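You operate a simulated robot arm through the tools that you are given. There is no shell and no other tool. Be economical: measure what you need, move in short steps, check, and stop when the job is done.

Carry out the task below with a simulated two-armed robot. There is one attempt and no reset: what you move stays moved.

## Task
Pick up the yellow padlock from the packing bench top with one hand, pass it to the other hand and put it on the top of the dispatch bench.

Only the result counts: the job must be done as asked and must still hold three seconds after the hand-in. Knocking over, shifting, dropping, spilling or breaking anything else fails it.

## Robot
Two 7-joint arms with two-finger parallel grippers on one trunk, on a base that drives. Base frame: it is fixed to the floor where the robot stands at the start and does not move with it; the origin is under the middle of the robot, x ahead of it, y to its left, z up. Units: mm, rad, N and s.
The left shoulder is at the start at [50, 165, 1155], the right one opposite. With the tool pointing down near the work surface each hand reaches from about 160 to 680 mm from the robot's upright axis, wherever it stands, measured 20 degrees to its own side. Places, roughly: top of the dispatch bench [-3000, 700, 900]. Payload 3.91 kg a hand.
The TCP of each hand is the grasp point between the finger pads, 30 mm short of the fingertips. In the tool frame z runs along the fingers and y along their closing line. Largest opening 110 mm; finger width 20, thickness 10; the body of the gripper, 48 by 112 mm, starts 55 mm behind the TCP.
Orientation is told as [roll, pitch, yaw] about the base's x, y, z axes, in that order, counted from this pose: with the fingers straight down and closing along the base's y, the tool's x points along the base's -x, its y along +y and its z along -z.

## Interface
- The arms move only by the tool arm_command. It takes "left_rows", "right_rows" or both (then of equal length, played together; a hand with none holds still); each is a list of rows, each an object of numbers (a shift or turn left out is 0, a gripper value left out holds the last): "dx", "dy", "dz": the shift along the base's x, y, z in mm; "rx", "ry", "rz": the turn, a rotation vector about the base's x, y, z in rad. In form: [{"dx": .., "dy": .., "dz": .., "rx": .., "ry": .., "rz": ..}, ...]. A call has 1 to 12 rows; each row is the pose to reach, as a shift and turn from the pose commanded when the call began. "left_hand" and "right_hand" are, for a hand that has rows, the opening, from 0 (shut) to 1 (fully open), set as the call begins (left out, the last holds). Rows are played at 5 a second. More than 50 mm and 0.15 rad between two rows, or a gripper value outside its range, and nothing of the call is played. A pose out of reach is approached as far as the arm can. The call stops where the force on the tool passes 40 N (or 10 N more than at its start, if that is more) or the arm is blocked; 0.2 s more then pass. The fingers move at their own pace (about 45 mm/s each) and stop on an object; they squeeze with about 25 N. The grip force told is the motor's: it shows also when the fingers shut on nothing. Time passes only in rows, and 0.2 s behind the last, so rows that repeat a pose let the fingers close. The reply holds the time, the measured pose of the TCP, the force on the tool along the base axes, the opening and the grip force, in the units named above and with some noise, with the torque about the TCP (base axes, N m) and any sound that the robot's microphone picked up.
- Cameras (640 x 400 px; columns grow to the right, rows downward): "scene" is now at [111.5, -25.4, 1325.4]; the picture's right is [-0.32, -0.95, 0.00], its down [-0.55, 0.18, -0.82] and it looks along [0.77, -0.26, -0.58] (base axes); focal length 260 px, centre (320, 200). "left" rides on the left gripper at [72, -17, -103] in its tool frame; the picture's right is [0.23, 0.97, 0.00], its down [-0.76, 0.18, -0.62] and it looks along [-0.61, 0.14, 0.78] (tool axes); focal length 222 px, centre (320, 200). "right" rides on the right gripper at [72, 17, -103] in its tool frame; the picture's right is [-0.23, 0.97, 0.00], its down [-0.76, -0.18, -0.62] and it looks along [-0.61, -0.14, 0.78] (tool axes); focal length 222 px, centre (320, 200). There is no depth. A picture from a camera that has moved, and an enlarged one, comes with that camera's place and axes in the base frame and with its lens.
- camera(camera): a new picture of that camera. It takes no simulated time.
- move_column(by): slides the trunk up (or, below 0, down) by that many mm; the arms and the scene camera ride with it, the base frame stays. It gives what a move gives, with no picture.
- roll_base(legs): drives the robot by 1 to 6 legs, each [ahead, left, turn to the left] in mm, mm and rad, along the robot's own axes; the way and the turn of a leg run together, so that a leg with both is an arc; at most 1500 mm and 3.142 rad a leg. The arms and the cameras ride along, it lands a little off, and it stops where it bumps. It gives what a move gives.
- pan_tilt(pan, tilt): turns the head with the scene camera to pan (to the left, within 1.396 rad either way) and tilt (down, from -0.506 to 1.204), counted from straight ahead of the robot. It gives what a move gives.
- inspect(camera, box): a new picture of the part [left, top, right, bottom] of that camera's present view, enlarged. It takes no simulated time.
- sign_off(): hands the job in; it is judged then, once.

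Work in short steps. Places have to be worked out from the pictures, the camera data and where the tool is seen: move nearer, look again, correct. Check each grasp and each placing, and mend what went wrong. You have 120 turns and 100 pictures in all, those below and enlarged ones among them. Open the grippers and draw the arms clear of the work before you hand the job in, unless the task says otherwise; then end with one line.

The tools are called after "Call:" as a command line: name --argument value ..., lists and objects as JSON in quotes. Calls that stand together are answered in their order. arm_command: Moves the arms, as the interface text tells. Its arguments: {"type":"object","properties":{"left_rows":{"type":"array"},"left_hand":{"type":"number"},"right_rows":{"type":"array"},"right_hand":{"type":"number"}},"required":[]} The other tools are called the same way: move_column (by) slides the trunk up or down; roll_base (legs) drives the base; pan_tilt (pan, tilt) turns the head that bears the scene camera; camera (camera) takes a picture; inspect (camera, box) takes an enlarged picture of a part of a camera's view; sign_off () hands the job in.

At the start:

```text
t: 0.0
left_ee_pos: [449.8, 74.3, 1035.5]
left_ee_rot: [0.002, 0.001, 0.001]
left_wrist_force: [0.0, -0.7, 0.1]
left_moment: [0.0, 0.0, 0.0]
left_opening: 110.1
left_gripper_force: 0.0
right_ee_pos: [354.9, -217.3, 1106.1]
right_ee_rot: [-0.001, -0.001, -0.002]
right_wrist_force: [0.6, -0.2, 0.6]
right_moment: [0.01, 0.02, 0.02]
right_opening: 109.8
right_gripper_force: 0.2
trunk travel left (down, up): [-375.0, 128.0]
robot x, y, heading: [-2.3, 0.8, -0.001]
head pan, tilt: [-0.321, 0.616]
```

scene: 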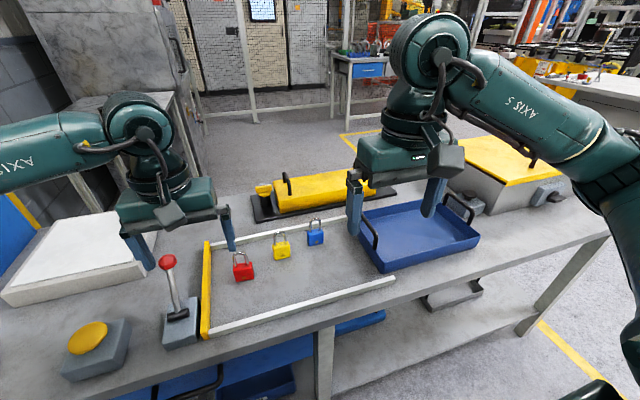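
right: 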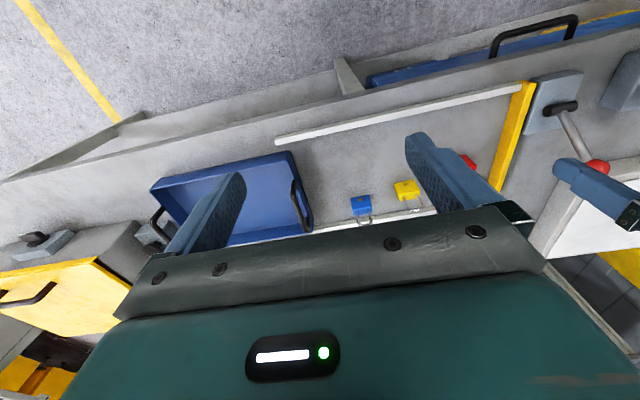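
left: 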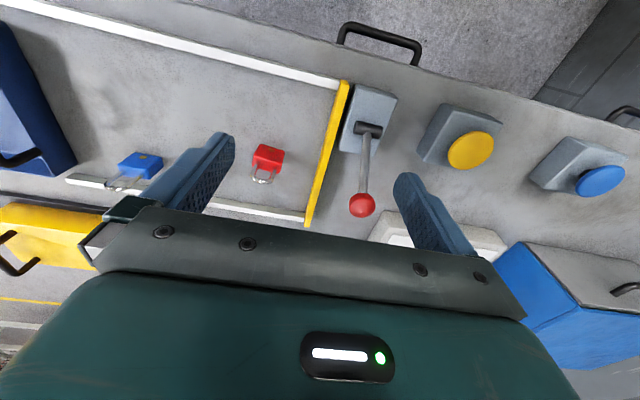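

The yellow padlock triangulates to roughly [599, -85, 822]. I'll zoom in to see how it stands.

Call:
inspect --camera "scene" --box '[210, 200, 350, 290]'

Call:
inspect --camera "right" --box '[320, 150, 480, 250]'

```text
4.44 times, centred on (280, 245) of scene
camera zoom: at [111.5, -25.4, 1325.4], right [-0.32, -0.95, 0.0], down [-0.55, 0.18, -0.82], along [0.77, -0.26, -0.58], focal length 1154 px, centre (498, 0)
```

zoom: 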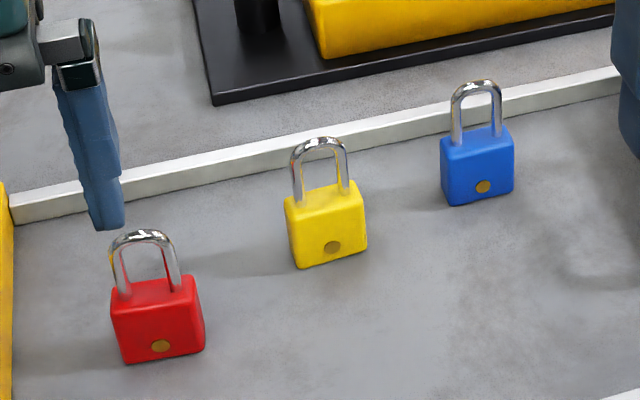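

```text
4.00 times, centred on (400, 200) of right
camera zoom: at [283.0, -200.3, 1210.8], right [0.23, 0.97, 0.0], down [0.76, -0.18, 0.62], along [0.61, -0.14, -0.78], focal length 888 px, centre (0, 200)
```

zoom: 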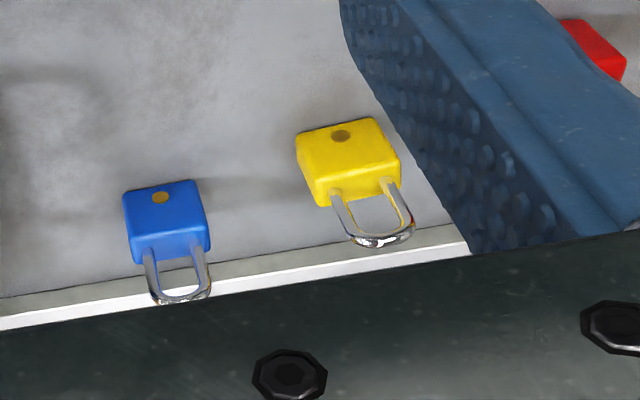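

The padlocks stand upright, base at z≈805 and shackle top at ≈885. The yellow one is centred near x≈597, y≈-82, with its width along y. I'll shift the left hand aside and bring the right hand above it with a reduced opening.

Call:
arm_command --left_rows '[{"dy": 20, "dz": 10}, {"dy": 40, "dz": 20}, {"dy": 60, "dz": 30}, {"dy": 80, "dz": 40}, {"dy": 100, "dz": 50}, {"dy": 100, "dz": 50}, {"dy": 100, "dz": 50}, {"dy": 100, "dz": 50}]' --right_rows '[{"dx": 30, "dy": 17, "dz": -10}, {"dx": 60, "dy": 34, "dz": -25}, {"dx": 95, "dy": 52, "dz": -45}, {"dx": 130, "dy": 72, "dz": -65}, {"dx": 165, "dy": 92, "dz": -85}, {"dx": 200, "dy": 112, "dz": -105}, {"dx": 225, "dy": 126, "dz": -120}, {"dx": 242, "dy": 135, "dz": -136}]' --right_hand 0.68

Call:
camera --camera "right"

Call:
inspect --camera "scene" --box '[180, 150, 420, 300]'

```text
t: 1.8
left_ee_pos: [450.1, 176.6, 1084.0]
left_ee_rot: [-0.001, 0.0, 0.0]
left_wrist_force: [-0.3, 0.1, -0.7]
left_moment: [0.02, 0.01, 0.0]
left_opening: 109.8
left_gripper_force: 0.0
right_ee_pos: [599.5, -83.6, 967.9]
right_ee_rot: [-0.001, 0.001, 0.0]
right_wrist_force: [0.9, 0.2, 0.2]
right_moment: [-0.01, -0.02, 0.0]
right_opening: 74.8
right_gripper_force: 0.0
trunk travel left (down, up): [-375.0, 128.0]
robot x, y, heading: [2.3, -1.2, -0.002]
head pan, tilt: [-0.321, 0.616]
```

```text
94 pictures are left
camera right: at [526.8, -65.0, 1073.9], right [0.23, 0.97, 0.0], down [0.76, -0.18, 0.62], along [0.61, -0.14, -0.78], focal length 222 px, centre (320, 200)
```

right: 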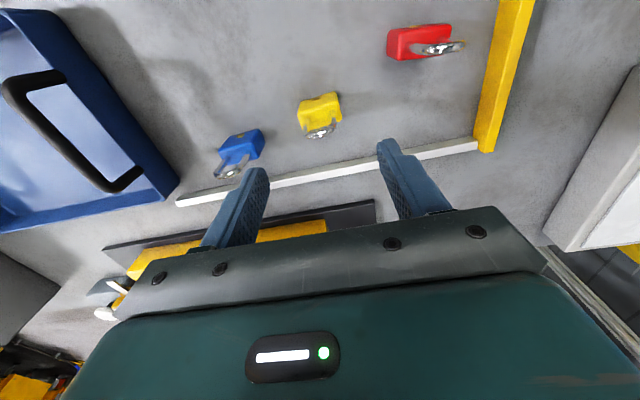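

```text
2.67 times, centred on (300, 225) of scene
camera zoom: at [111.7, -25.2, 1325.3], right [-0.32, -0.95, 0.0], down [-0.55, 0.18, -0.82], along [0.77, -0.26, -0.58], focal length 692 px, centre (373, 133)
```

zoom: 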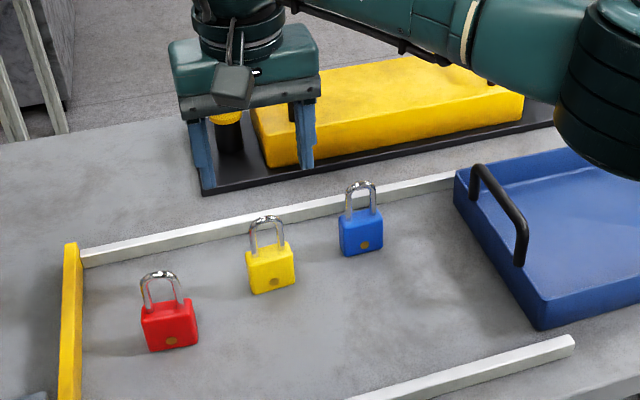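

The hand is roughly above; I'll enlarge the right view to refine position, yaw and thickness.

Call:
inspect --camera "right" --box '[256, 70, 384, 150]'

```text
5.00 times, centred on (320, 110) of right
camera zoom: at [526.8, -65.0, 1073.9], right [0.23, 0.97, 0.0], down [0.76, -0.18, 0.62], along [0.61, -0.14, -0.78], focal length 1111 px, centre (320, 650)
```

zoom: 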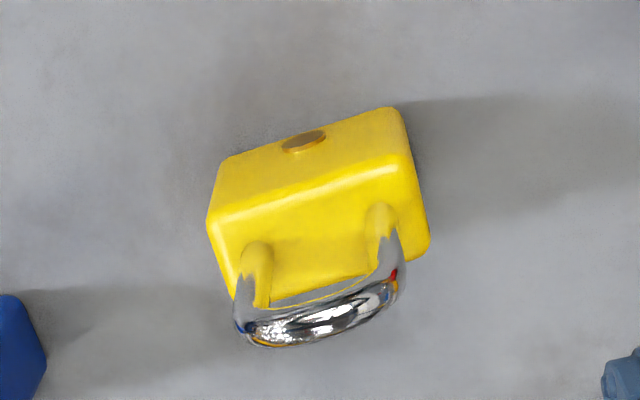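

The body is ≈40 wide × 20 thick × 40 high, centred at ≈[600, -82], with its top at z≈845 and almost no yaw. I'll lower the TCP to z≈860, so the fingertips hold only the upper part of the body and leave the lower part free for the left hand.

Call:
arm_command --right_rows '[{"dx": 0, "dy": 1, "dz": -35}, {"dx": 0, "dy": 1, "dz": -70}, {"dx": 0, "dy": 1, "dz": -95}, {"dx": 0, "dy": 1, "dz": -108}, {"dx": 0, "dy": 1, "dz": -108}]'

Call:
camera --camera "right"

Call:
inspect --camera "scene" --box '[210, 180, 370, 280]'

```text
t: 3.0
left_ee_pos: [449.8, 173.9, 1085.0]
left_ee_rot: [0.0, 0.0, -0.001]
left_wrist_force: [-0.5, 0.3, 0.1]
left_moment: [0.02, -0.01, 0.01]
left_opening: 110.2
left_gripper_force: 0.0
right_ee_pos: [598.4, -81.0, 860.8]
right_ee_rot: [0.001, -0.001, 0.0]
right_wrist_force: [1.0, 0.5, -0.4]
right_moment: [0.02, -0.01, 0.0]
right_opening: 74.7
right_gripper_force: 0.1
trunk travel left (down, up): [-375.0, 128.0]
robot x, y, heading: [-1.3, 1.8, -0.002]
head pan, tilt: [-0.321, 0.616]
```

```text
91 pictures are left
camera right: at [525.5, -62.8, 966.9], right [0.23, 0.97, 0.0], down [0.76, -0.18, 0.62], along [0.61, -0.14, -0.78], focal length 222 px, centre (320, 200)
```

right: 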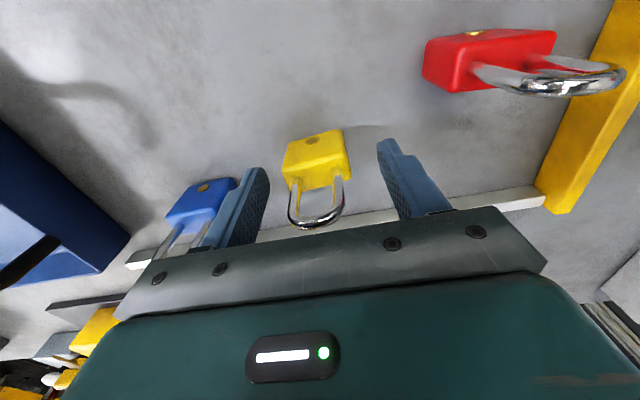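

```text
4.00 times, centred on (290, 230) of scene
camera zoom: at [111.5, -25.4, 1325.4], right [-0.32, -0.95, 0.0], down [-0.55, 0.18, -0.82], along [0.77, -0.26, -0.58], focal length 1038 px, centre (440, 80)
```

zoom: 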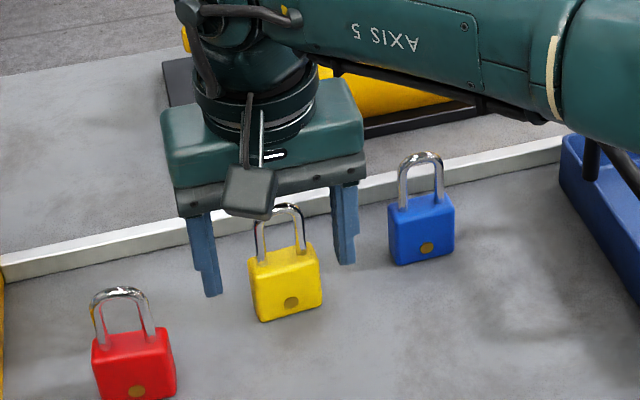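

The fingers straddle the padlock. I'll zoom once more to confirm depth alignment before closing.

Call:
inspect --camera "right" --box '[232, 110, 424, 230]'

```text
3.33 times, centred on (328, 170) of right
camera zoom: at [525.5, -62.8, 966.9], right [0.23, 0.97, 0.0], down [0.76, -0.18, 0.62], along [0.61, -0.14, -0.78], focal length 740 px, centre (293, 300)
```

zoom: 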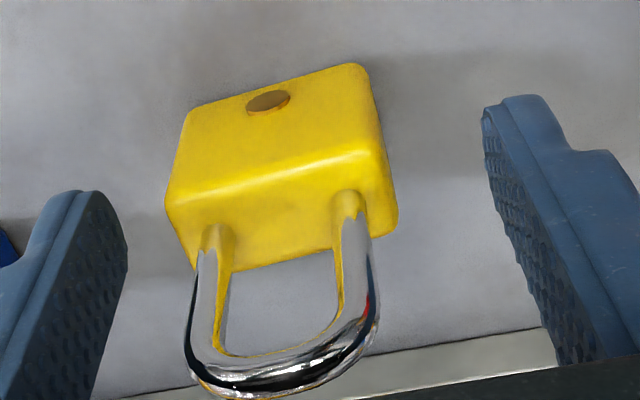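

The body centre at x≈600 lines up with the fingers. Closing the right hand.

Call:
arm_command --right_rows '[{"dx": 1}, {"dx": 1}, {"dx": 1}, {"dx": 1}, {"dx": 1}, {"dx": 1}]' --right_hand 0.1

Call:
inspect --camera "right" --box '[232, 110, 424, 230]'

```text
t: 4.4
left_ee_pos: [449.9, 174.2, 1084.8]
left_ee_rot: [0.0, -0.001, 0.0]
left_wrist_force: [-0.4, 0.1, 0.8]
left_moment: [-0.02, 0.03, -0.02]
left_opening: 109.8
left_gripper_force: 0.1
right_ee_pos: [598.0, -79.7, 862.8]
right_ee_rot: [0.0, -0.002, 0.0]
right_wrist_force: [-0.4, 0.1, 0.6]
right_moment: [-0.08, 0.02, -0.02]
right_opening: 43.2
right_gripper_force: 24.3
trunk travel left (down, up): [-375.0, 128.0]
robot x, y, heading: [1.7, -0.1, 0.001]
head pan, tilt: [-0.321, 0.616]
```

```text
3.33 times, centred on (328, 170) of right
camera zoom: at [526.4, -63.5, 967.3], right [0.23, 0.97, 0.0], down [0.76, -0.18, 0.62], along [0.61, -0.14, -0.78], focal length 740 px, centre (293, 300)
```

zoom: 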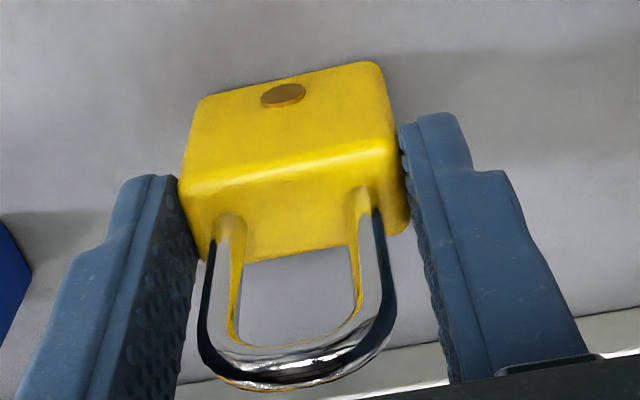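

Gripped at 43 mm with 24 N. Now I lift straight up.

Call:
arm_command --right_rows '[{"dz": 15}, {"dz": 40}, {"dz": 80}, {"dz": 120}, {"dz": 160}, {"dz": 180}]'

Call:
camera --camera "right"

Call:
camera --camera "scene"

```text
t: 5.8
left_ee_pos: [449.4, 174.8, 1083.4]
left_ee_rot: [-0.002, 0.001, 0.001]
left_wrist_force: [0.1, 0.0, 1.0]
left_moment: [0.02, -0.01, 0.01]
left_opening: 110.1
left_gripper_force: 0.1
right_ee_pos: [598.5, -82.7, 1042.4]
right_ee_rot: [0.002, -0.003, 0.0]
right_wrist_force: [-0.2, -0.5, -1.7]
right_moment: [-0.02, 0.01, -0.01]
right_opening: 43.4
right_gripper_force: 25.0
trunk travel left (down, up): [-375.0, 128.0]
robot x, y, heading: [-1.9, -1.6, 0.003]
head pan, tilt: [-0.321, 0.616]
```

```text
87 pictures are left
camera right: at [526.6, -64.8, 1147.5], right [0.23, 0.97, 0.0], down [0.76, -0.18, 0.62], along [0.61, -0.14, -0.78], focal length 222 px, centre (320, 200)
```

right: 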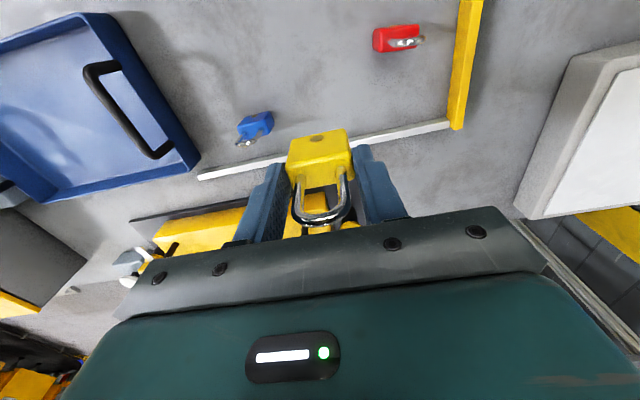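

```text
86 pictures are left
camera scene: at [111.5, -25.4, 1325.3], right [-0.32, -0.95, 0.0], down [-0.55, 0.18, -0.82], along [0.77, -0.26, -0.58], focal length 260 px, centre (320, 200)
```

scene: 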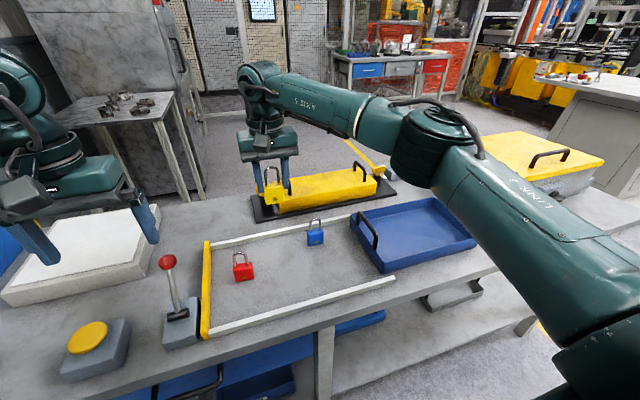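

Padlock held. Now I yaw the left hand 90° so that, once rolled level, it closes along x. The right hand brings the padlock back to about x=470 at the same time.

Call:
arm_command --left_rows '[{"rz": 0.143, "dy": 5}, {"rz": 0.286, "dy": 10}, {"rz": 0.429, "dy": 15}, {"rz": 0.571, "dy": 20}, {"rz": 0.714, "dy": 25}, {"rz": 0.857, "dy": 30}, {"rz": 1.0, "dy": 35}, {"rz": 1.143, "dy": 40}, {"rz": 1.286, "dy": 45}, {"rz": 1.429, "dy": 50}, {"rz": 1.571, "dy": 55}]' --right_rows '[{"dx": -12}, {"dx": -24}, {"dx": -36}, {"dx": -48}, {"dx": -60}, {"dx": -72}, {"dx": -84}, {"dx": -96}, {"dx": -108}, {"dx": -120}, {"dx": -130}]'

```text
t: 8.2
left_ee_pos: [450.4, 229.7, 1085.6]
left_ee_rot: [0.0, 0.001, 1.573]
left_wrist_force: [0.0, -0.4, 0.2]
left_moment: [-0.01, -0.02, 0.0]
left_opening: 109.7
left_gripper_force: 0.0
right_ee_pos: [467.3, -82.4, 1041.2]
right_ee_rot: [-0.001, -0.001, 0.001]
right_wrist_force: [0.2, 0.3, -0.4]
right_moment: [0.0, 0.01, 0.0]
right_opening: 43.1
right_gripper_force: 25.4
trunk travel left (down, up): [-375.0, 128.0]
robot x, y, heading: [-1.0, -1.6, 0.006]
head pan, tilt: [-0.321, 0.616]
```

Yaw worked. Next I roll the left hand about x by -90° so its fingers point to -y, moving slightly out and in line with the padlock's depth.

Call:
arm_command --left_rows '[{"rx": -0.143}, {"rx": -0.286}, {"rx": -0.429}, {"rx": -0.571}, {"rx": -0.714}, {"rx": -0.857}, {"rx": -1.0}, {"rx": -1.143}, {"rx": -1.286}, {"rx": -1.429}, {"rx": -1.571}, {"rx": -1.571}]'

Call:
camera --camera "left"

Call:
camera --camera "scene"

```text
t: 10.8
left_ee_pos: [449.6, 230.7, 1085.8]
left_ee_rot: [3.079, 1.57, -1.63]
left_wrist_force: [0.6, 0.0, -0.3]
left_moment: [0.01, -0.02, 0.02]
left_opening: 110.1
left_gripper_force: 0.0
right_ee_pos: [468.4, -80.7, 1041.9]
right_ee_rot: [0.001, 0.0, 0.0]
right_wrist_force: [-0.2, 0.0, -1.4]
right_moment: [0.01, -0.03, 0.01]
right_opening: 43.3
right_gripper_force: 24.8
trunk travel left (down, up): [-375.0, 128.0]
robot x, y, heading: [-1.5, -4.0, 0.003]
head pan, tilt: [-0.321, 0.616]
```

```text
85 pictures are left
camera left: at [466.7, 332.7, 1158.0], right [-0.97, 0.0, 0.23], down [-0.18, 0.62, -0.76], along [-0.14, -0.78, -0.61], focal length 222 px, centre (320, 200)
```

left: 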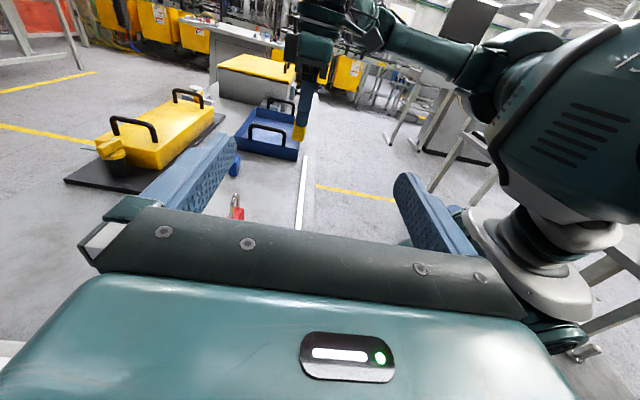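

```text
84 pictures are left
camera scene: at [111.6, -25.5, 1325.4], right [-0.32, -0.95, 0.0], down [-0.55, 0.18, -0.82], along [0.77, -0.26, -0.58], focal length 260 px, centre (320, 200)
```

scene: 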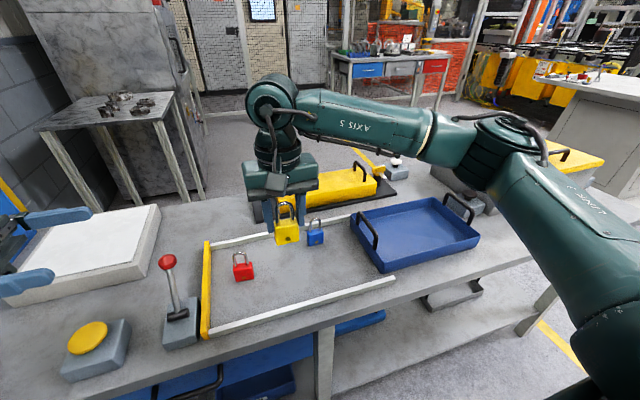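

The left hand is level. The padlock's body should span about z 985–1025, centred at [470, -81]. I move the left hand to a pre-grasp at [470, 0, 994], then look.

Call:
arm_command --left_rows '[{"dx": 4, "dy": -38, "dz": -15}, {"dx": 8, "dy": -76, "dz": -31}, {"dx": 12, "dy": -115, "dz": -46}, {"dx": 15, "dy": -154, "dz": -62}, {"dx": 18, "dy": -192, "dz": -78}, {"dx": 20, "dy": -230, "dz": -92}, {"dx": 20, "dy": -230, "dz": -92}]'

Call:
camera --camera "left"

Call:
inspect --camera "scene" --box '[160, 140, 400, 290]'

Call:
camera --camera "right"

```text
t: 12.4
left_ee_pos: [468.4, 1.2, 995.7]
left_ee_rot: [2.888, 1.571, -1.824]
left_wrist_force: [-0.2, 0.0, -0.6]
left_moment: [0.0, 0.02, 0.02]
left_opening: 110.1
left_gripper_force: 0.0
right_ee_pos: [467.9, -82.2, 1041.6]
right_ee_rot: [0.0, -0.003, -0.001]
right_wrist_force: [-0.4, -0.2, -1.0]
right_moment: [0.0, -0.01, -0.02]
right_opening: 43.3
right_gripper_force: 24.4
trunk travel left (down, up): [-375.0, 128.0]
robot x, y, heading: [0.0, 0.0, 0.003]
head pan, tilt: [-0.321, 0.616]
```

```text
83 pictures are left
camera left: at [486.1, 104.1, 1068.7], right [-0.97, 0.0, 0.23], down [-0.18, 0.62, -0.76], along [-0.14, -0.78, -0.61], focal length 222 px, centre (320, 200)
```

left: 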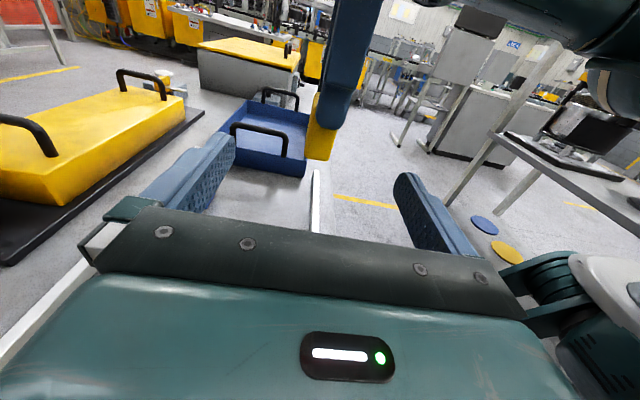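

```text
2.67 times, centred on (280, 215) of scene
camera zoom: at [111.5, -25.3, 1325.4], right [-0.32, -0.95, 0.0], down [-0.55, 0.18, -0.82], along [0.77, -0.26, -0.58], focal length 692 px, centre (427, 160)
```

zoom: 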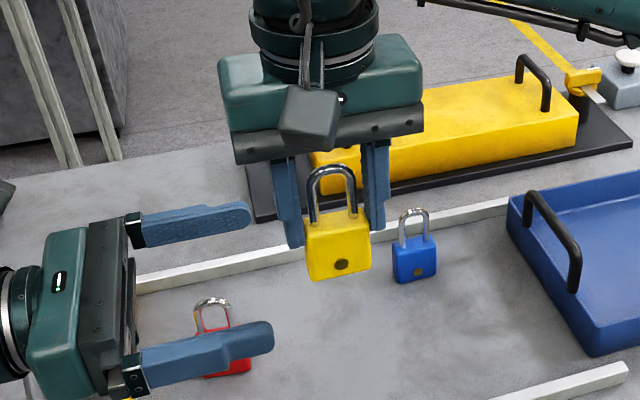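

```text
81 pictures are left
camera right: at [395.2, -63.8, 1147.0], right [0.23, 0.97, 0.0], down [0.76, -0.18, 0.62], along [0.61, -0.14, -0.78], focal length 222 px, centre (320, 200)
```

right: 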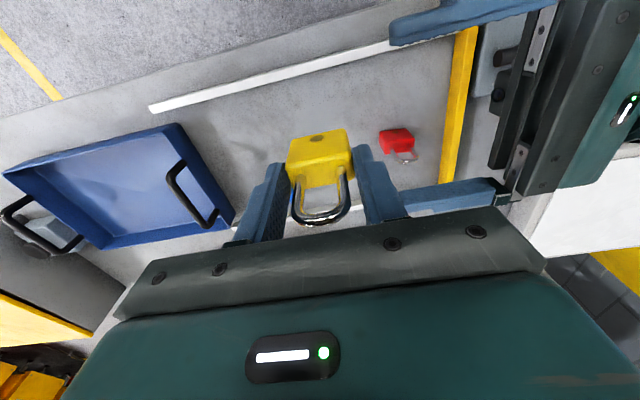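

Both views put the padlock base at z≈985 and its thickness over x 457–479, in line with the left hand. Advancing it to y≈-68 so the fingers straddle the lower body below the right fingertips.

Call:
arm_command --left_rows '[{"dy": -20, "dz": -1}, {"dy": -40, "dz": -1}, {"dy": -55, "dz": -1}, {"dy": -69, "dz": -1}, {"dy": -69, "dz": -1}]'

Call:
camera --camera "left"

Call:
inspect --camera "scene" --box '[220, 170, 348, 250]'

Call:
inspect --camera "right" --box '[240, 90, 432, 210]'

```text
t: 13.6
left_ee_pos: [468.4, -69.6, 993.8]
left_ee_rot: [2.029, 1.571, -2.684]
left_wrist_force: [0.1, 0.2, -0.1]
left_moment: [-0.02, 0.0, -0.01]
left_opening: 110.1
left_gripper_force: 0.1
right_ee_pos: [468.4, -81.3, 1041.6]
right_ee_rot: [0.0, 0.0, -0.003]
right_wrist_force: [-0.6, 0.5, -0.9]
right_moment: [-0.03, 0.01, 0.01]
right_opening: 43.3
right_gripper_force: 24.8
trunk travel left (down, up): [-375.0, 128.0]
robot x, y, heading: [-1.3, 1.1, 0.006]
head pan, tilt: [-0.321, 0.616]
```

```text
80 pictures are left
camera left: at [486.1, 33.0, 1066.1], right [-0.97, 0.0, 0.23], down [-0.18, 0.62, -0.76], along [-0.14, -0.78, -0.61], focal length 222 px, centre (320, 200)
```

left: 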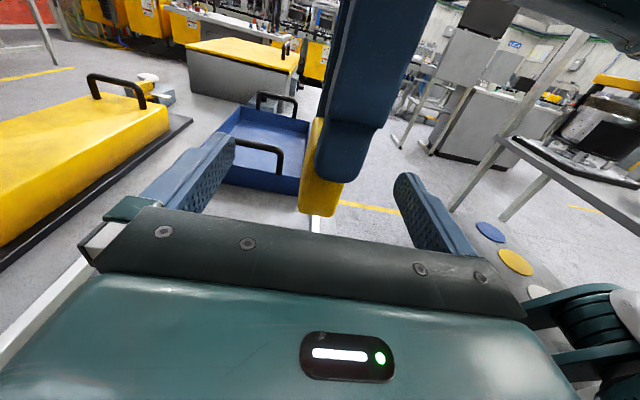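

```text
5.00 times, centred on (284, 210) of scene
camera zoom: at [111.6, -25.4, 1325.4], right [-0.32, -0.95, 0.0], down [-0.55, 0.18, -0.82], along [0.77, -0.26, -0.58], focal length 1298 px, centre (500, 150)
```

zoom: 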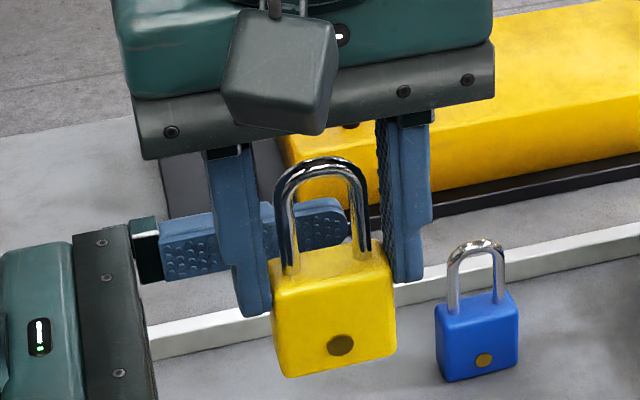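

```text
3.33 times, centred on (336, 150) of right
camera zoom: at [395.2, -63.9, 1146.9], right [0.23, 0.97, 0.0], down [0.76, -0.18, 0.62], along [0.61, -0.14, -0.78], focal length 740 px, centre (267, 367)
```

zoom: 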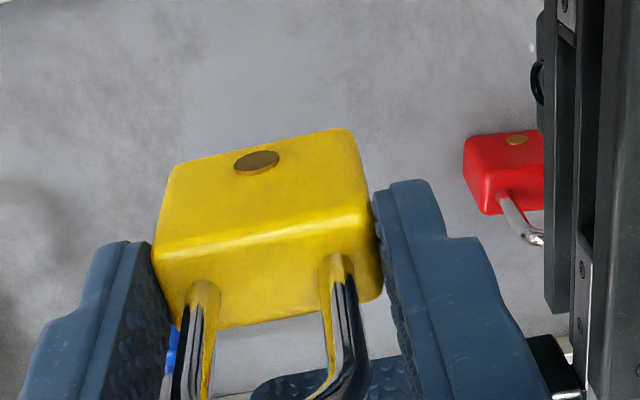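

The left fingers straddle the lower body under the right fingertips. Closing the left hand.

Call:
arm_command --left_rows '[{"dx": 0}, {"dx": 0}, {"dx": 0}, {"dx": 0}, {"dx": 0}, {"dx": 0}, {"dx": 0}]' --left_hand 0.0

Call:
camera --camera "left"

Call:
inspect --camera "scene" --box '[220, 170, 348, 250]'

```text
t: 15.2
left_ee_pos: [469.5, -69.8, 993.9]
left_ee_rot: [1.936, 1.572, -2.776]
left_wrist_force: [-0.2, -0.6, 0.3]
left_moment: [-0.03, -0.01, 0.01]
left_opening: 21.6
left_gripper_force: 24.5
right_ee_pos: [467.0, -80.9, 1042.4]
right_ee_rot: [0.0, 0.0, 0.0]
right_wrist_force: [0.9, -0.9, -0.9]
right_moment: [-0.01, 0.0, -0.03]
right_opening: 43.2
right_gripper_force: 25.1
trunk travel left (down, up): [-375.0, 128.0]
robot x, y, heading: [-0.7, -2.9, 0.002]
head pan, tilt: [-0.321, 0.616]
```

```text
77 pictures are left
camera left: at [486.1, 33.2, 1066.1], right [-0.97, 0.0, 0.23], down [-0.18, 0.62, -0.76], along [-0.14, -0.78, -0.61], focal length 222 px, centre (320, 200)
```

left: 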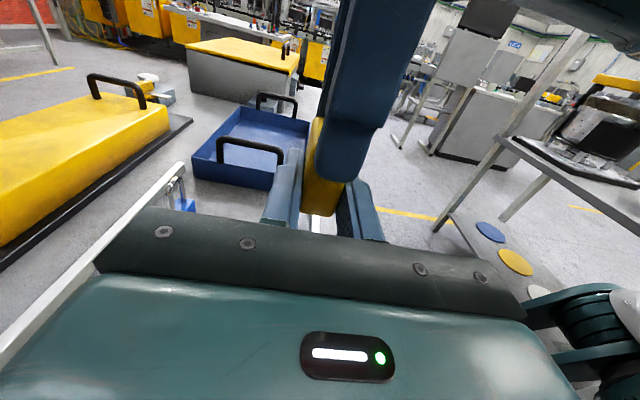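

```text
5.00 times, centred on (284, 210) of scene
camera zoom: at [111.6, -25.4, 1325.3], right [-0.32, -0.95, 0.0], down [-0.55, 0.18, -0.82], along [0.77, -0.26, -0.58], focal length 1298 px, centre (500, 150)
```

zoom: 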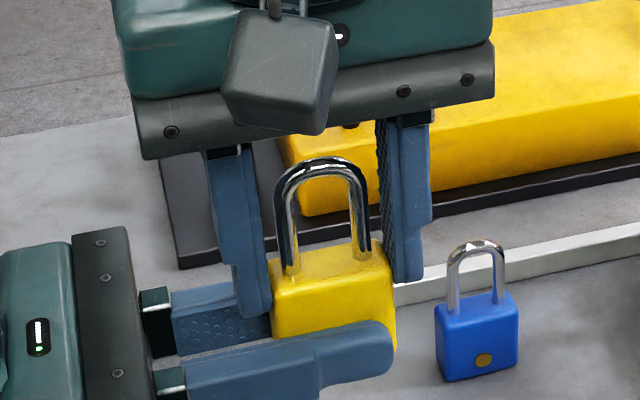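

The left hand holds the body at 21.6 mm with 24.5 N. I open the right hand and lift it straight off.

Call:
arm_command --right_rows '[{"dz": 0}, {"dz": 0}, {"dz": 0}, {"dz": 0}, {"dz": 20}, {"dz": 50}, {"dz": 85}, {"dz": 120}]' --right_hand 0.8

Call:
camera --camera "scene"

```text
t: 17.0
left_ee_pos: [469.1, -69.1, 993.3]
left_ee_rot: [2.567, 1.57, -2.145]
left_wrist_force: [0.0, 0.8, -0.9]
left_moment: [-0.01, -0.03, 0.01]
left_opening: 21.8
left_gripper_force: 25.2
right_ee_pos: [468.7, -83.3, 1163.6]
right_ee_rot: [0.002, 0.002, 0.0]
right_wrist_force: [0.1, 0.0, -0.2]
right_moment: [0.0, 0.03, 0.0]
right_opening: 87.7
right_gripper_force: 0.0
trunk travel left (down, up): [-375.0, 128.0]
robot x, y, heading: [0.3, -1.3, -0.0]
head pan, tilt: [-0.321, 0.616]
```

```text
75 pictures are left
camera scene: at [111.4, -25.3, 1325.3], right [-0.32, -0.95, 0.0], down [-0.55, 0.18, -0.82], along [0.77, -0.26, -0.58], focal length 260 px, centre (320, 200)
```

scene: 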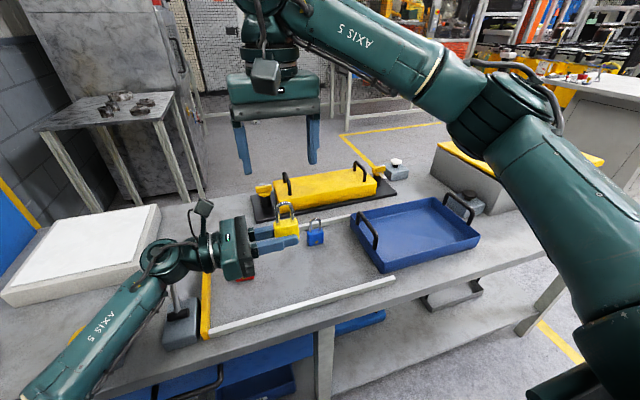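

Transfer succeeded. I move the right hand back and away, and bring the left hand with the padlock up and out along the way it came.

Call:
arm_command --right_rows '[{"dx": -20, "dy": -30}, {"dx": -40, "dy": -60}, {"dx": -60, "dy": -90}, {"dx": -80, "dy": -120}, {"dx": -100, "dy": -150}, {"dx": -120, "dy": -170}, {"dx": -120, "dy": -170}, {"dx": -120, "dy": -170}, {"dx": -120, "dy": -170}]' --left_rows '[{"dz": 10}, {"dz": 30, "dy": 10}, {"dz": 50, "dy": 45}, {"dz": 65, "dy": 90, "dx": -5}, {"dz": 75, "dy": 135, "dx": -10}, {"dz": 85, "dy": 180, "dx": -15}, {"dz": 95, "dy": 220, "dx": -20}, {"dz": 105, "dy": 260, "dx": -25}, {"dz": 115, "dy": 290, "dx": -30}]'

Call:
camera --camera "left"

```text
t: 19.0
left_ee_pos: [439.9, 224.0, 1105.5]
left_ee_rot: [2.614, 1.571, -2.099]
left_wrist_force: [-0.2, -1.0, -1.4]
left_moment: [-0.01, 0.02, 0.0]
left_opening: 21.5
left_gripper_force: 25.1
right_ee_pos: [348.2, -251.0, 1163.3]
right_ee_rot: [0.001, 0.0, 0.001]
right_wrist_force: [0.1, 0.9, -0.7]
right_moment: [-0.03, 0.03, -0.01]
right_opening: 88.1
right_gripper_force: 0.0
trunk travel left (down, up): [-375.0, 128.0]
robot x, y, heading: [0.7, 1.3, 0.001]
head pan, tilt: [-0.321, 0.616]
```

```text
74 pictures are left
camera left: at [455.9, 326.2, 1179.2], right [-0.97, 0.0, 0.23], down [-0.18, 0.62, -0.76], along [-0.14, -0.78, -0.61], focal length 222 px, centre (320, 200)
```

left: 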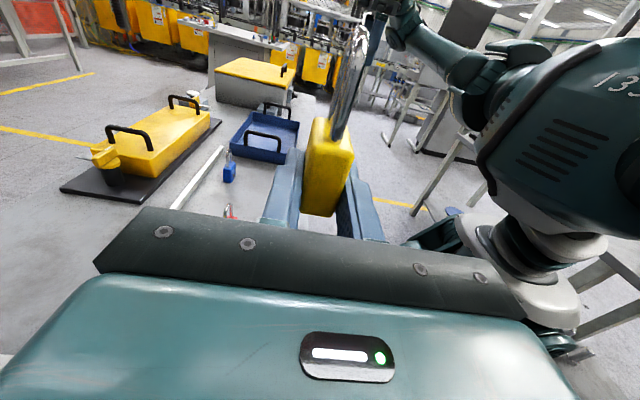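

The padlock is firmly in the left hand. I roll that hand back to fingers-down, padlock on its side, for travel and placing.

Call:
arm_command --left_rows '[{"rx": 0.143, "dx": -8}, {"rx": 0.286, "dx": -16}, {"rx": 0.429, "dx": -24}, {"rx": 0.571, "dx": -32}, {"rx": 0.714, "dx": -40}, {"rx": 0.857, "dx": -48}, {"rx": 1.0, "dx": -56}, {"rx": 1.143, "dx": -64}, {"rx": 1.286, "dx": -72}, {"rx": 1.429, "dx": -80}, {"rx": 1.571, "dx": -88}, {"rx": 1.571, "dx": -88}]'

Call:
pan_tilt --pan 1.396 --tilt 0.4

Call:
camera --camera "scene"

Call:
camera --camera "left"

```text
t: 21.6
left_ee_pos: [353.5, 220.5, 1108.5]
left_ee_rot: [0.001, -0.002, 1.572]
left_wrist_force: [0.4, -0.3, -1.4]
left_moment: [0.03, -0.04, 0.01]
left_opening: 21.7
left_gripper_force: 25.0
right_ee_pos: [347.9, -250.2, 1163.4]
right_ee_rot: [-0.001, 0.0, 0.0]
right_wrist_force: [0.5, -0.5, 0.3]
right_moment: [-0.03, -0.02, -0.01]
right_opening: 88.1
right_gripper_force: 0.0
trunk travel left (down, up): [-375.0, 128.0]
robot x, y, heading: [-0.3, -2.9, -0.003]
head pan, tilt: [-0.321, 0.616]
```

```text
t: 23.3
left_ee_pos: [353.7, 220.9, 1107.5]
left_ee_rot: [0.001, 0.0, 1.572]
left_wrist_force: [0.7, 1.2, -1.1]
left_moment: [0.04, 0.03, 0.02]
left_opening: 21.6
left_gripper_force: 24.8
right_ee_pos: [347.8, -250.0, 1163.1]
right_ee_rot: [0.0, 0.0, -0.002]
right_wrist_force: [-0.5, 0.4, -0.4]
right_moment: [0.02, 0.03, -0.02]
right_opening: 88.0
right_gripper_force: 0.1
trunk travel left (down, up): [-375.0, 128.0]
robot x, y, heading: [1.1, -2.2, -0.006]
head pan, tilt: [1.396, 0.4]
```

```text
73 pictures are left
camera scene: at [44.3, 93.6, 1345.0], right [0.98, -0.17, 0.0], down [-0.07, -0.38, -0.92], along [0.16, 0.91, -0.39], focal length 260 px, centre (320, 200)
```

scene: 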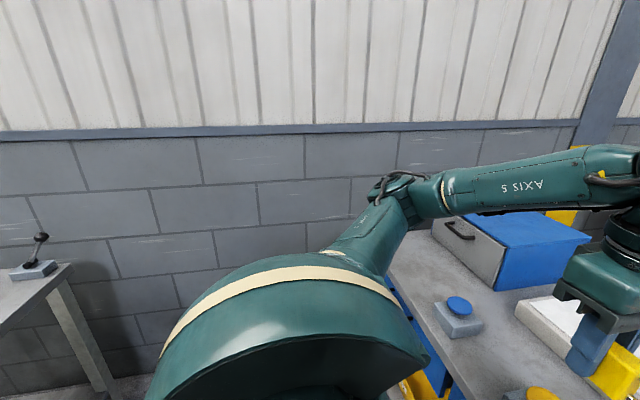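

```text
72 pictures are left
camera left: at [370.1, 147.7, 1211.9], right [-0.97, -0.23, 0.0], down [-0.18, 0.76, 0.62], along [-0.14, 0.61, -0.78], focal length 222 px, centre (320, 200)
```

left: 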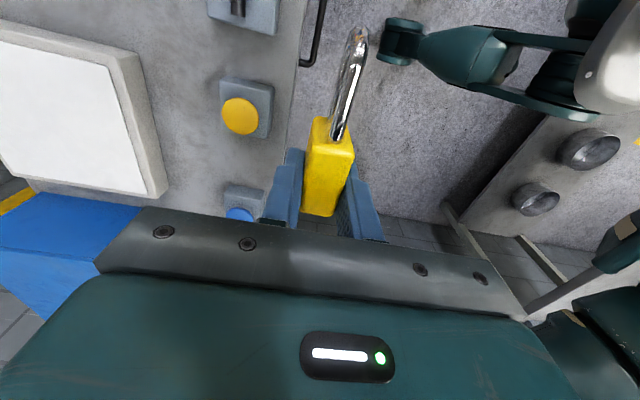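

There's a table behind-left, with its near corner around [-520, 700]. I check the right side too before driving.

Call:
pan_tilt --pan -1.396 --tilt 0.4

Call:
camera --camera "scene"

```text
t: 25.8
left_ee_pos: [352.8, 222.0, 1108.5]
left_ee_rot: [0.001, 0.0, 1.572]
left_wrist_force: [-0.2, -0.8, -1.0]
left_moment: [0.02, -0.06, 0.02]
left_opening: 21.8
left_gripper_force: 25.4
right_ee_pos: [349.4, -250.9, 1162.8]
right_ee_rot: [0.0, 0.0, 0.0]
right_wrist_force: [1.0, -0.5, 0.0]
right_moment: [-0.04, -0.03, 0.01]
right_opening: 88.2
right_gripper_force: 0.1
trunk travel left (down, up): [-375.0, 128.0]
robot x, y, heading: [-1.7, -2.0, -0.002]
head pan, tilt: [-1.396, 0.4]
```

```text
71 pictures are left
camera scene: at [44.3, -88.9, 1345.0], right [-0.98, -0.17, 0.0], down [-0.07, 0.38, -0.92], along [0.16, -0.91, -0.39], focal length 260 px, centre (320, 200)
```

scene: 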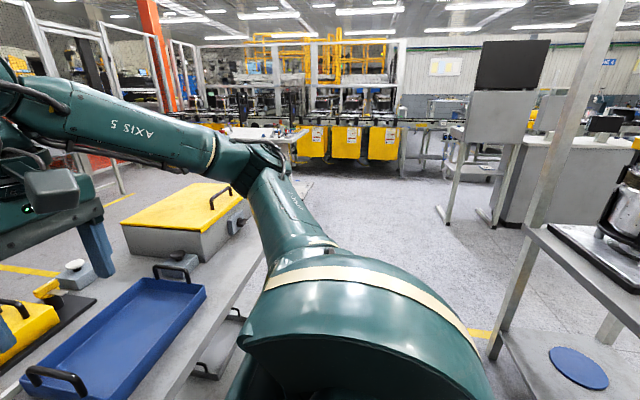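

There seem to be tables behind at x≈-530 to -660, so I can't back up blindly. I'll raise the trunk and turn a little in place to see behind.

Call:
move_column --by 100

Call:
roll_base --legs '[[0, 0, 0.6]]'

Call:
pan_tilt --pan 1.396 --tilt 0.6

Call:
camera --camera "scene"

```text
t: 27.1
left_ee_pos: [352.6, 220.6, 1208.3]
left_ee_rot: [0.0, 0.0, 1.572]
left_wrist_force: [0.1, -1.1, -0.8]
left_moment: [-0.01, 0.03, 0.02]
left_opening: 21.5
left_gripper_force: 24.9
right_ee_pos: [349.1, -249.2, 1262.8]
right_ee_rot: [0.001, 0.0, 0.0]
right_wrist_force: [0.4, -0.1, -0.6]
right_moment: [-0.01, 0.03, -0.01]
right_opening: 87.9
right_gripper_force: 0.1
trunk travel left (down, up): [-475.0, 28.0]
robot x, y, heading: [-1.6, -0.8, -0.003]
head pan, tilt: [-1.396, 0.4]
```

```text
t: 29.2
left_ee_pos: [170.2, 379.6, 1207.7]
left_ee_rot: [0.002, -0.001, 2.161]
left_wrist_force: [-0.2, 0.2, -0.7]
left_moment: [0.05, 0.0, -0.01]
left_opening: 21.9
left_gripper_force: 25.1
right_ee_pos: [428.0, -13.3, 1262.9]
right_ee_rot: [0.0, -0.002, 0.59]
right_wrist_force: [0.2, 0.4, -1.0]
right_moment: [-0.02, 0.0, 0.01]
right_opening: 88.1
right_gripper_force: 0.0
trunk travel left (down, up): [-475.0, 28.0]
robot x, y, heading: [-0.6, -1.4, 0.594]
head pan, tilt: [-1.396, 0.4]
```

```text
t: 31.6
left_ee_pos: [170.3, 380.7, 1208.4]
left_ee_rot: [-0.001, -0.002, 2.163]
left_wrist_force: [-0.3, 0.1, -0.6]
left_moment: [0.01, 0.03, -0.01]
left_opening: 21.4
left_gripper_force: 24.9
right_ee_pos: [430.1, -14.9, 1263.5]
right_ee_rot: [0.0, -0.001, 0.589]
right_wrist_force: [0.3, 0.1, -0.1]
right_moment: [-0.05, 0.03, -0.02]
right_opening: 88.1
right_gripper_force: 0.2
trunk travel left (down, up): [-475.0, 28.0]
robot x, y, heading: [-0.1, -1.7, 0.595]
head pan, tilt: [1.396, 0.6]
```

```text
70 pictures are left
camera scene: at [-12.5, 99.5, 1426.8], right [0.91, 0.4, 0.0], down [0.23, -0.52, -0.83], along [-0.33, 0.75, -0.56], focal length 260 px, centre (320, 200)
```

scene: 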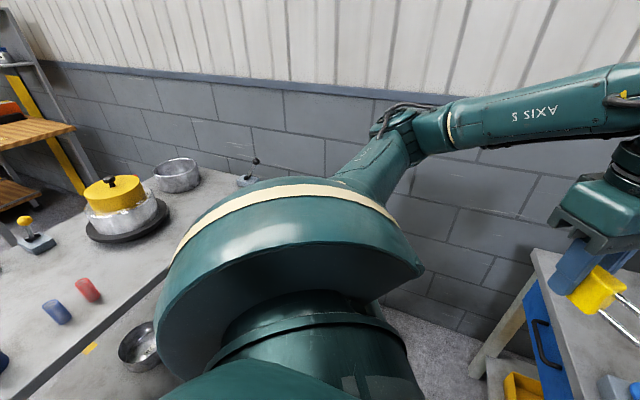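

A bench lies right behind (edge x≈-545), so this is an aisle and the way out is to the right (-y). I turn to face -y and look.

Call:
roll_base --legs '[[0, 0, -1.08], [0, 0, -1.08]]'

Call:
pan_tilt --pan 0.0 --tilt 0.45

Call:
camera --camera "scene"

Call:
pan_tilt --pan -1.1 --tilt 0.55

Call:
camera --camera "scene"

```text
t: 37.5
left_ee_pos: [210.9, -359.3, 1208.4]
left_ee_rot: [0.0, 0.0, -0.025]
left_wrist_force: [-0.1, -0.5, -0.5]
left_moment: [-0.03, 0.01, -0.02]
left_opening: 21.6
left_gripper_force: 24.8
right_ee_pos: [-260.0, -342.8, 1264.0]
right_ee_rot: [0.0, 0.0, -1.595]
right_wrist_force: [0.4, 0.7, -0.5]
right_moment: [0.0, 0.01, -0.02]
right_opening: 88.0
right_gripper_force: 0.0
trunk travel left (down, up): [-475.0, 28.0]
robot x, y, heading: [2.8, -1.4, -1.602]
head pan, tilt: [1.396, 0.6]
```

```text
t: 39.1
left_ee_pos: [210.0, -358.2, 1209.0]
left_ee_rot: [0.0, -0.001, -0.025]
left_wrist_force: [0.0, 0.7, -0.6]
left_moment: [0.01, -0.01, 0.03]
left_opening: 21.8
left_gripper_force: 25.1
right_ee_pos: [-259.8, -341.5, 1263.1]
right_ee_rot: [0.001, -0.001, -1.593]
right_wrist_force: [-0.9, -0.3, -0.3]
right_moment: [-0.02, 0.0, -0.01]
right_opening: 87.9
right_gripper_force: 0.0
trunk travel left (down, up): [-475.0, 28.0]
robot x, y, heading: [0.7, 2.3, -1.591]
head pan, tilt: [0.0, 0.45]
```

```text
69 pictures are left
camera scene: at [-4.2, -119.0, 1440.3], right [-1.0, 0.02, 0.0], down [0.01, 0.44, -0.9], along [-0.02, -0.9, -0.44], focal length 260 px, centre (320, 200)
```

scene: 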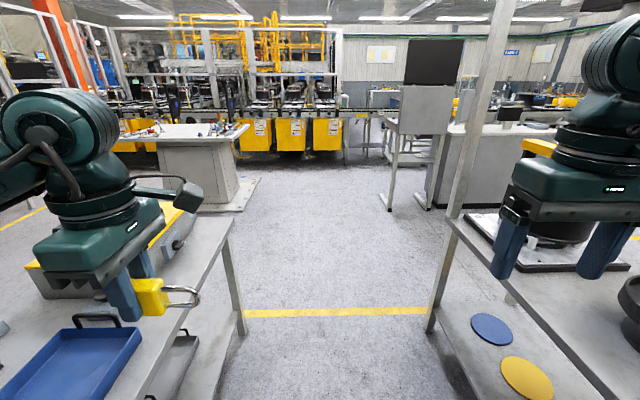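

```text
t: 40.4
left_ee_pos: [211.5, -358.3, 1207.3]
left_ee_rot: [-0.001, 0.0, -0.023]
left_wrist_force: [0.2, -0.1, -1.0]
left_moment: [0.01, -0.02, 0.0]
left_opening: 21.7
left_gripper_force: 25.1
right_ee_pos: [-258.5, -342.1, 1262.7]
right_ee_rot: [-0.001, 0.0, -1.594]
right_wrist_force: [-0.7, -0.4, 0.2]
right_moment: [0.02, -0.04, 0.0]
right_opening: 87.9
right_gripper_force: 0.0
trunk travel left (down, up): [-475.0, 28.0]
robot x, y, heading: [0.0, -0.4, -1.595]
head pan, tilt: [-1.1, 0.55]
```

```text
68 pictures are left
camera scene: at [-82.9, -65.9, 1431.3], right [-0.43, 0.9, 0.0], down [0.47, 0.23, -0.85], along [-0.77, -0.37, -0.52], focal length 260 px, centre (320, 200)
```

scene: 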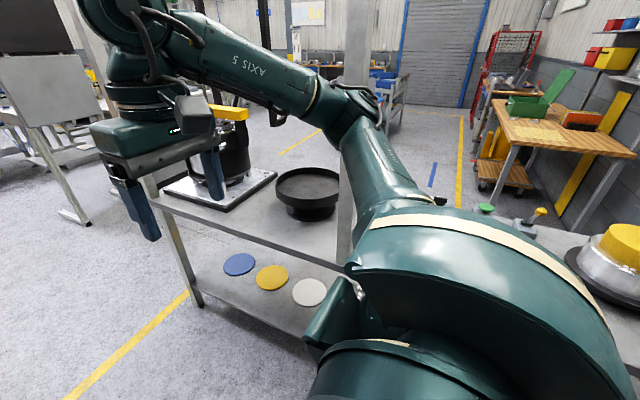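

Two rear benches flank the aisle; the table behind ends near y≈-1200, and the dispatch bench looks like the wooden-topped one near the wall. I drive out along -y to about y=-1950, then turn toward -x and look.

Call:
roll_base --legs '[[0, 0, 0.025], [1000, 0, 0], [950, 0, 0]]'

Call:
roll_base --legs '[[0, 0, -1.57]]'

Call:
pan_tilt --pan 0.0 --tilt 0.35

Call:
camera --camera "scene"

```text
t: 50.7
left_ee_pos: [243.6, -2345.5, 1209.1]
left_ee_rot: [-0.001, -0.002, 0.019]
left_wrist_force: [0.5, -0.9, -0.7]
left_moment: [-0.02, 0.03, 0.01]
left_opening: 21.6
left_gripper_force: 25.0
right_ee_pos: [-227.9, -2349.4, 1263.8]
right_ee_rot: [0.0, -0.001, -1.554]
right_wrist_force: [0.4, -0.5, 0.7]
right_moment: [0.01, -0.04, -0.01]
right_opening: 87.9
right_gripper_force: 0.0
trunk travel left (down, up): [-475.0, 28.0]
robot x, y, heading: [12.5, -1991.9, -1.555]
head pan, tilt: [-1.1, 0.55]
```

```text
t: 54.9
left_ee_pos: [-324.0, -2235.9, 1207.7]
left_ee_rot: [0.0, -0.001, -1.517]
left_wrist_force: [-0.4, 0.2, -1.5]
left_moment: [0.0, 0.0, 0.02]
left_opening: 21.7
left_gripper_force: 25.0
right_ee_pos: [-347.1, -1764.8, 1262.6]
right_ee_rot: [-0.001, -0.001, -3.088]
right_wrist_force: [0.2, 0.6, -0.2]
right_moment: [0.0, 0.02, -0.01]
right_opening: 87.8
right_gripper_force: 0.1
trunk travel left (down, up): [-475.0, 28.0]
robot x, y, heading: [17.7, -1993.3, -3.087]
head pan, tilt: [-1.1, 0.55]
```

```text
t: 56.2
left_ee_pos: [-325.7, -2236.3, 1208.3]
left_ee_rot: [0.0, 0.0, -1.518]
left_wrist_force: [0.5, -0.5, -1.0]
left_moment: [-0.01, 0.01, 0.04]
left_opening: 21.5
left_gripper_force: 25.2
right_ee_pos: [-345.8, -1765.4, 1264.3]
right_ee_rot: [0.001, 0.001, -3.089]
right_wrist_force: [-0.7, 0.2, -1.1]
right_moment: [-0.01, -0.03, -0.04]
right_opening: 88.1
right_gripper_force: 0.0
trunk travel left (down, up): [-475.0, 28.0]
robot x, y, heading: [12.4, -1996.0, -3.086]
head pan, tilt: [0.0, 0.351]
```

```text
67 pictures are left
camera scene: at [-107.9, -2000.7, 1449.5], right [-0.05, 1.0, 0.0], down [0.34, 0.02, -0.94], along [-0.94, -0.05, -0.34], focal length 260 px, centre (320, 200)
```

scene: 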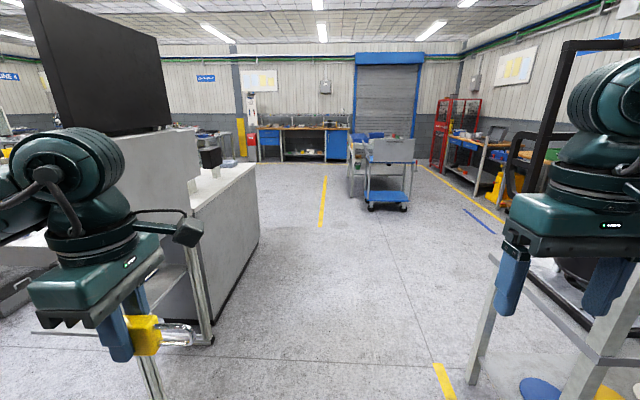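

The lane between y≈-2790 and -1200 is clear. I straighten the heading and drive to about x=-1800, then look right toward the dispatch bench.

Call:
roll_base --legs '[[0, 0, -0.055], [900, 0, 0], [900, 0, 0]]'

Call:
pan_tilt --pan -1.1 --tilt 0.3

Call:
camera --camera "scene"

```text
t: 65.7
left_ee_pos: [-2149.1, -2200.3, 1208.1]
left_ee_rot: [0.0, 0.0, -1.577]
left_wrist_force: [-0.1, 0.3, -1.4]
left_moment: [0.01, -0.03, 0.03]
left_opening: 21.5
left_gripper_force: 24.8
right_ee_pos: [-2141.0, -1727.5, 1263.8]
right_ee_rot: [-0.001, 0.0, 3.137]
right_wrist_force: [1.0, 0.2, 0.5]
right_moment: [0.01, 0.0, -0.02]
right_opening: 87.9
right_gripper_force: 0.1
trunk travel left (down, up): [-475.0, 28.0]
robot x, y, heading: [-1793.0, -1978.1, 3.139]
head pan, tilt: [0.0, 0.351]
```

```text
t: 67.0
left_ee_pos: [-2148.9, -2198.3, 1207.2]
left_ee_rot: [-0.002, -0.001, -1.577]
left_wrist_force: [0.2, -0.8, -1.5]
left_moment: [-0.01, 0.02, 0.01]
left_opening: 21.6
left_gripper_force: 24.3
right_ee_pos: [-2140.3, -1728.3, 1264.0]
right_ee_rot: [0.001, -0.001, 3.136]
right_wrist_force: [-0.1, 0.2, -0.1]
right_moment: [-0.01, 0.03, 0.01]
right_opening: 87.8
right_gripper_force: 0.1
trunk travel left (down, up): [-475.0, 28.0]
robot x, y, heading: [-1791.9, -1981.5, 3.135]
head pan, tilt: [-1.1, 0.3]
```

```text
66 pictures are left
camera scene: at [-1866.0, -1894.3, 1454.3], right [0.89, 0.45, 0.0], down [0.13, -0.26, -0.96], along [-0.43, 0.85, -0.3], focal length 260 px, centre (320, 200)
```

scene: 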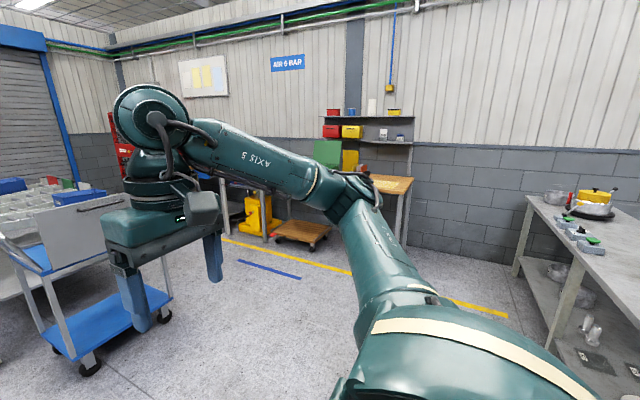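

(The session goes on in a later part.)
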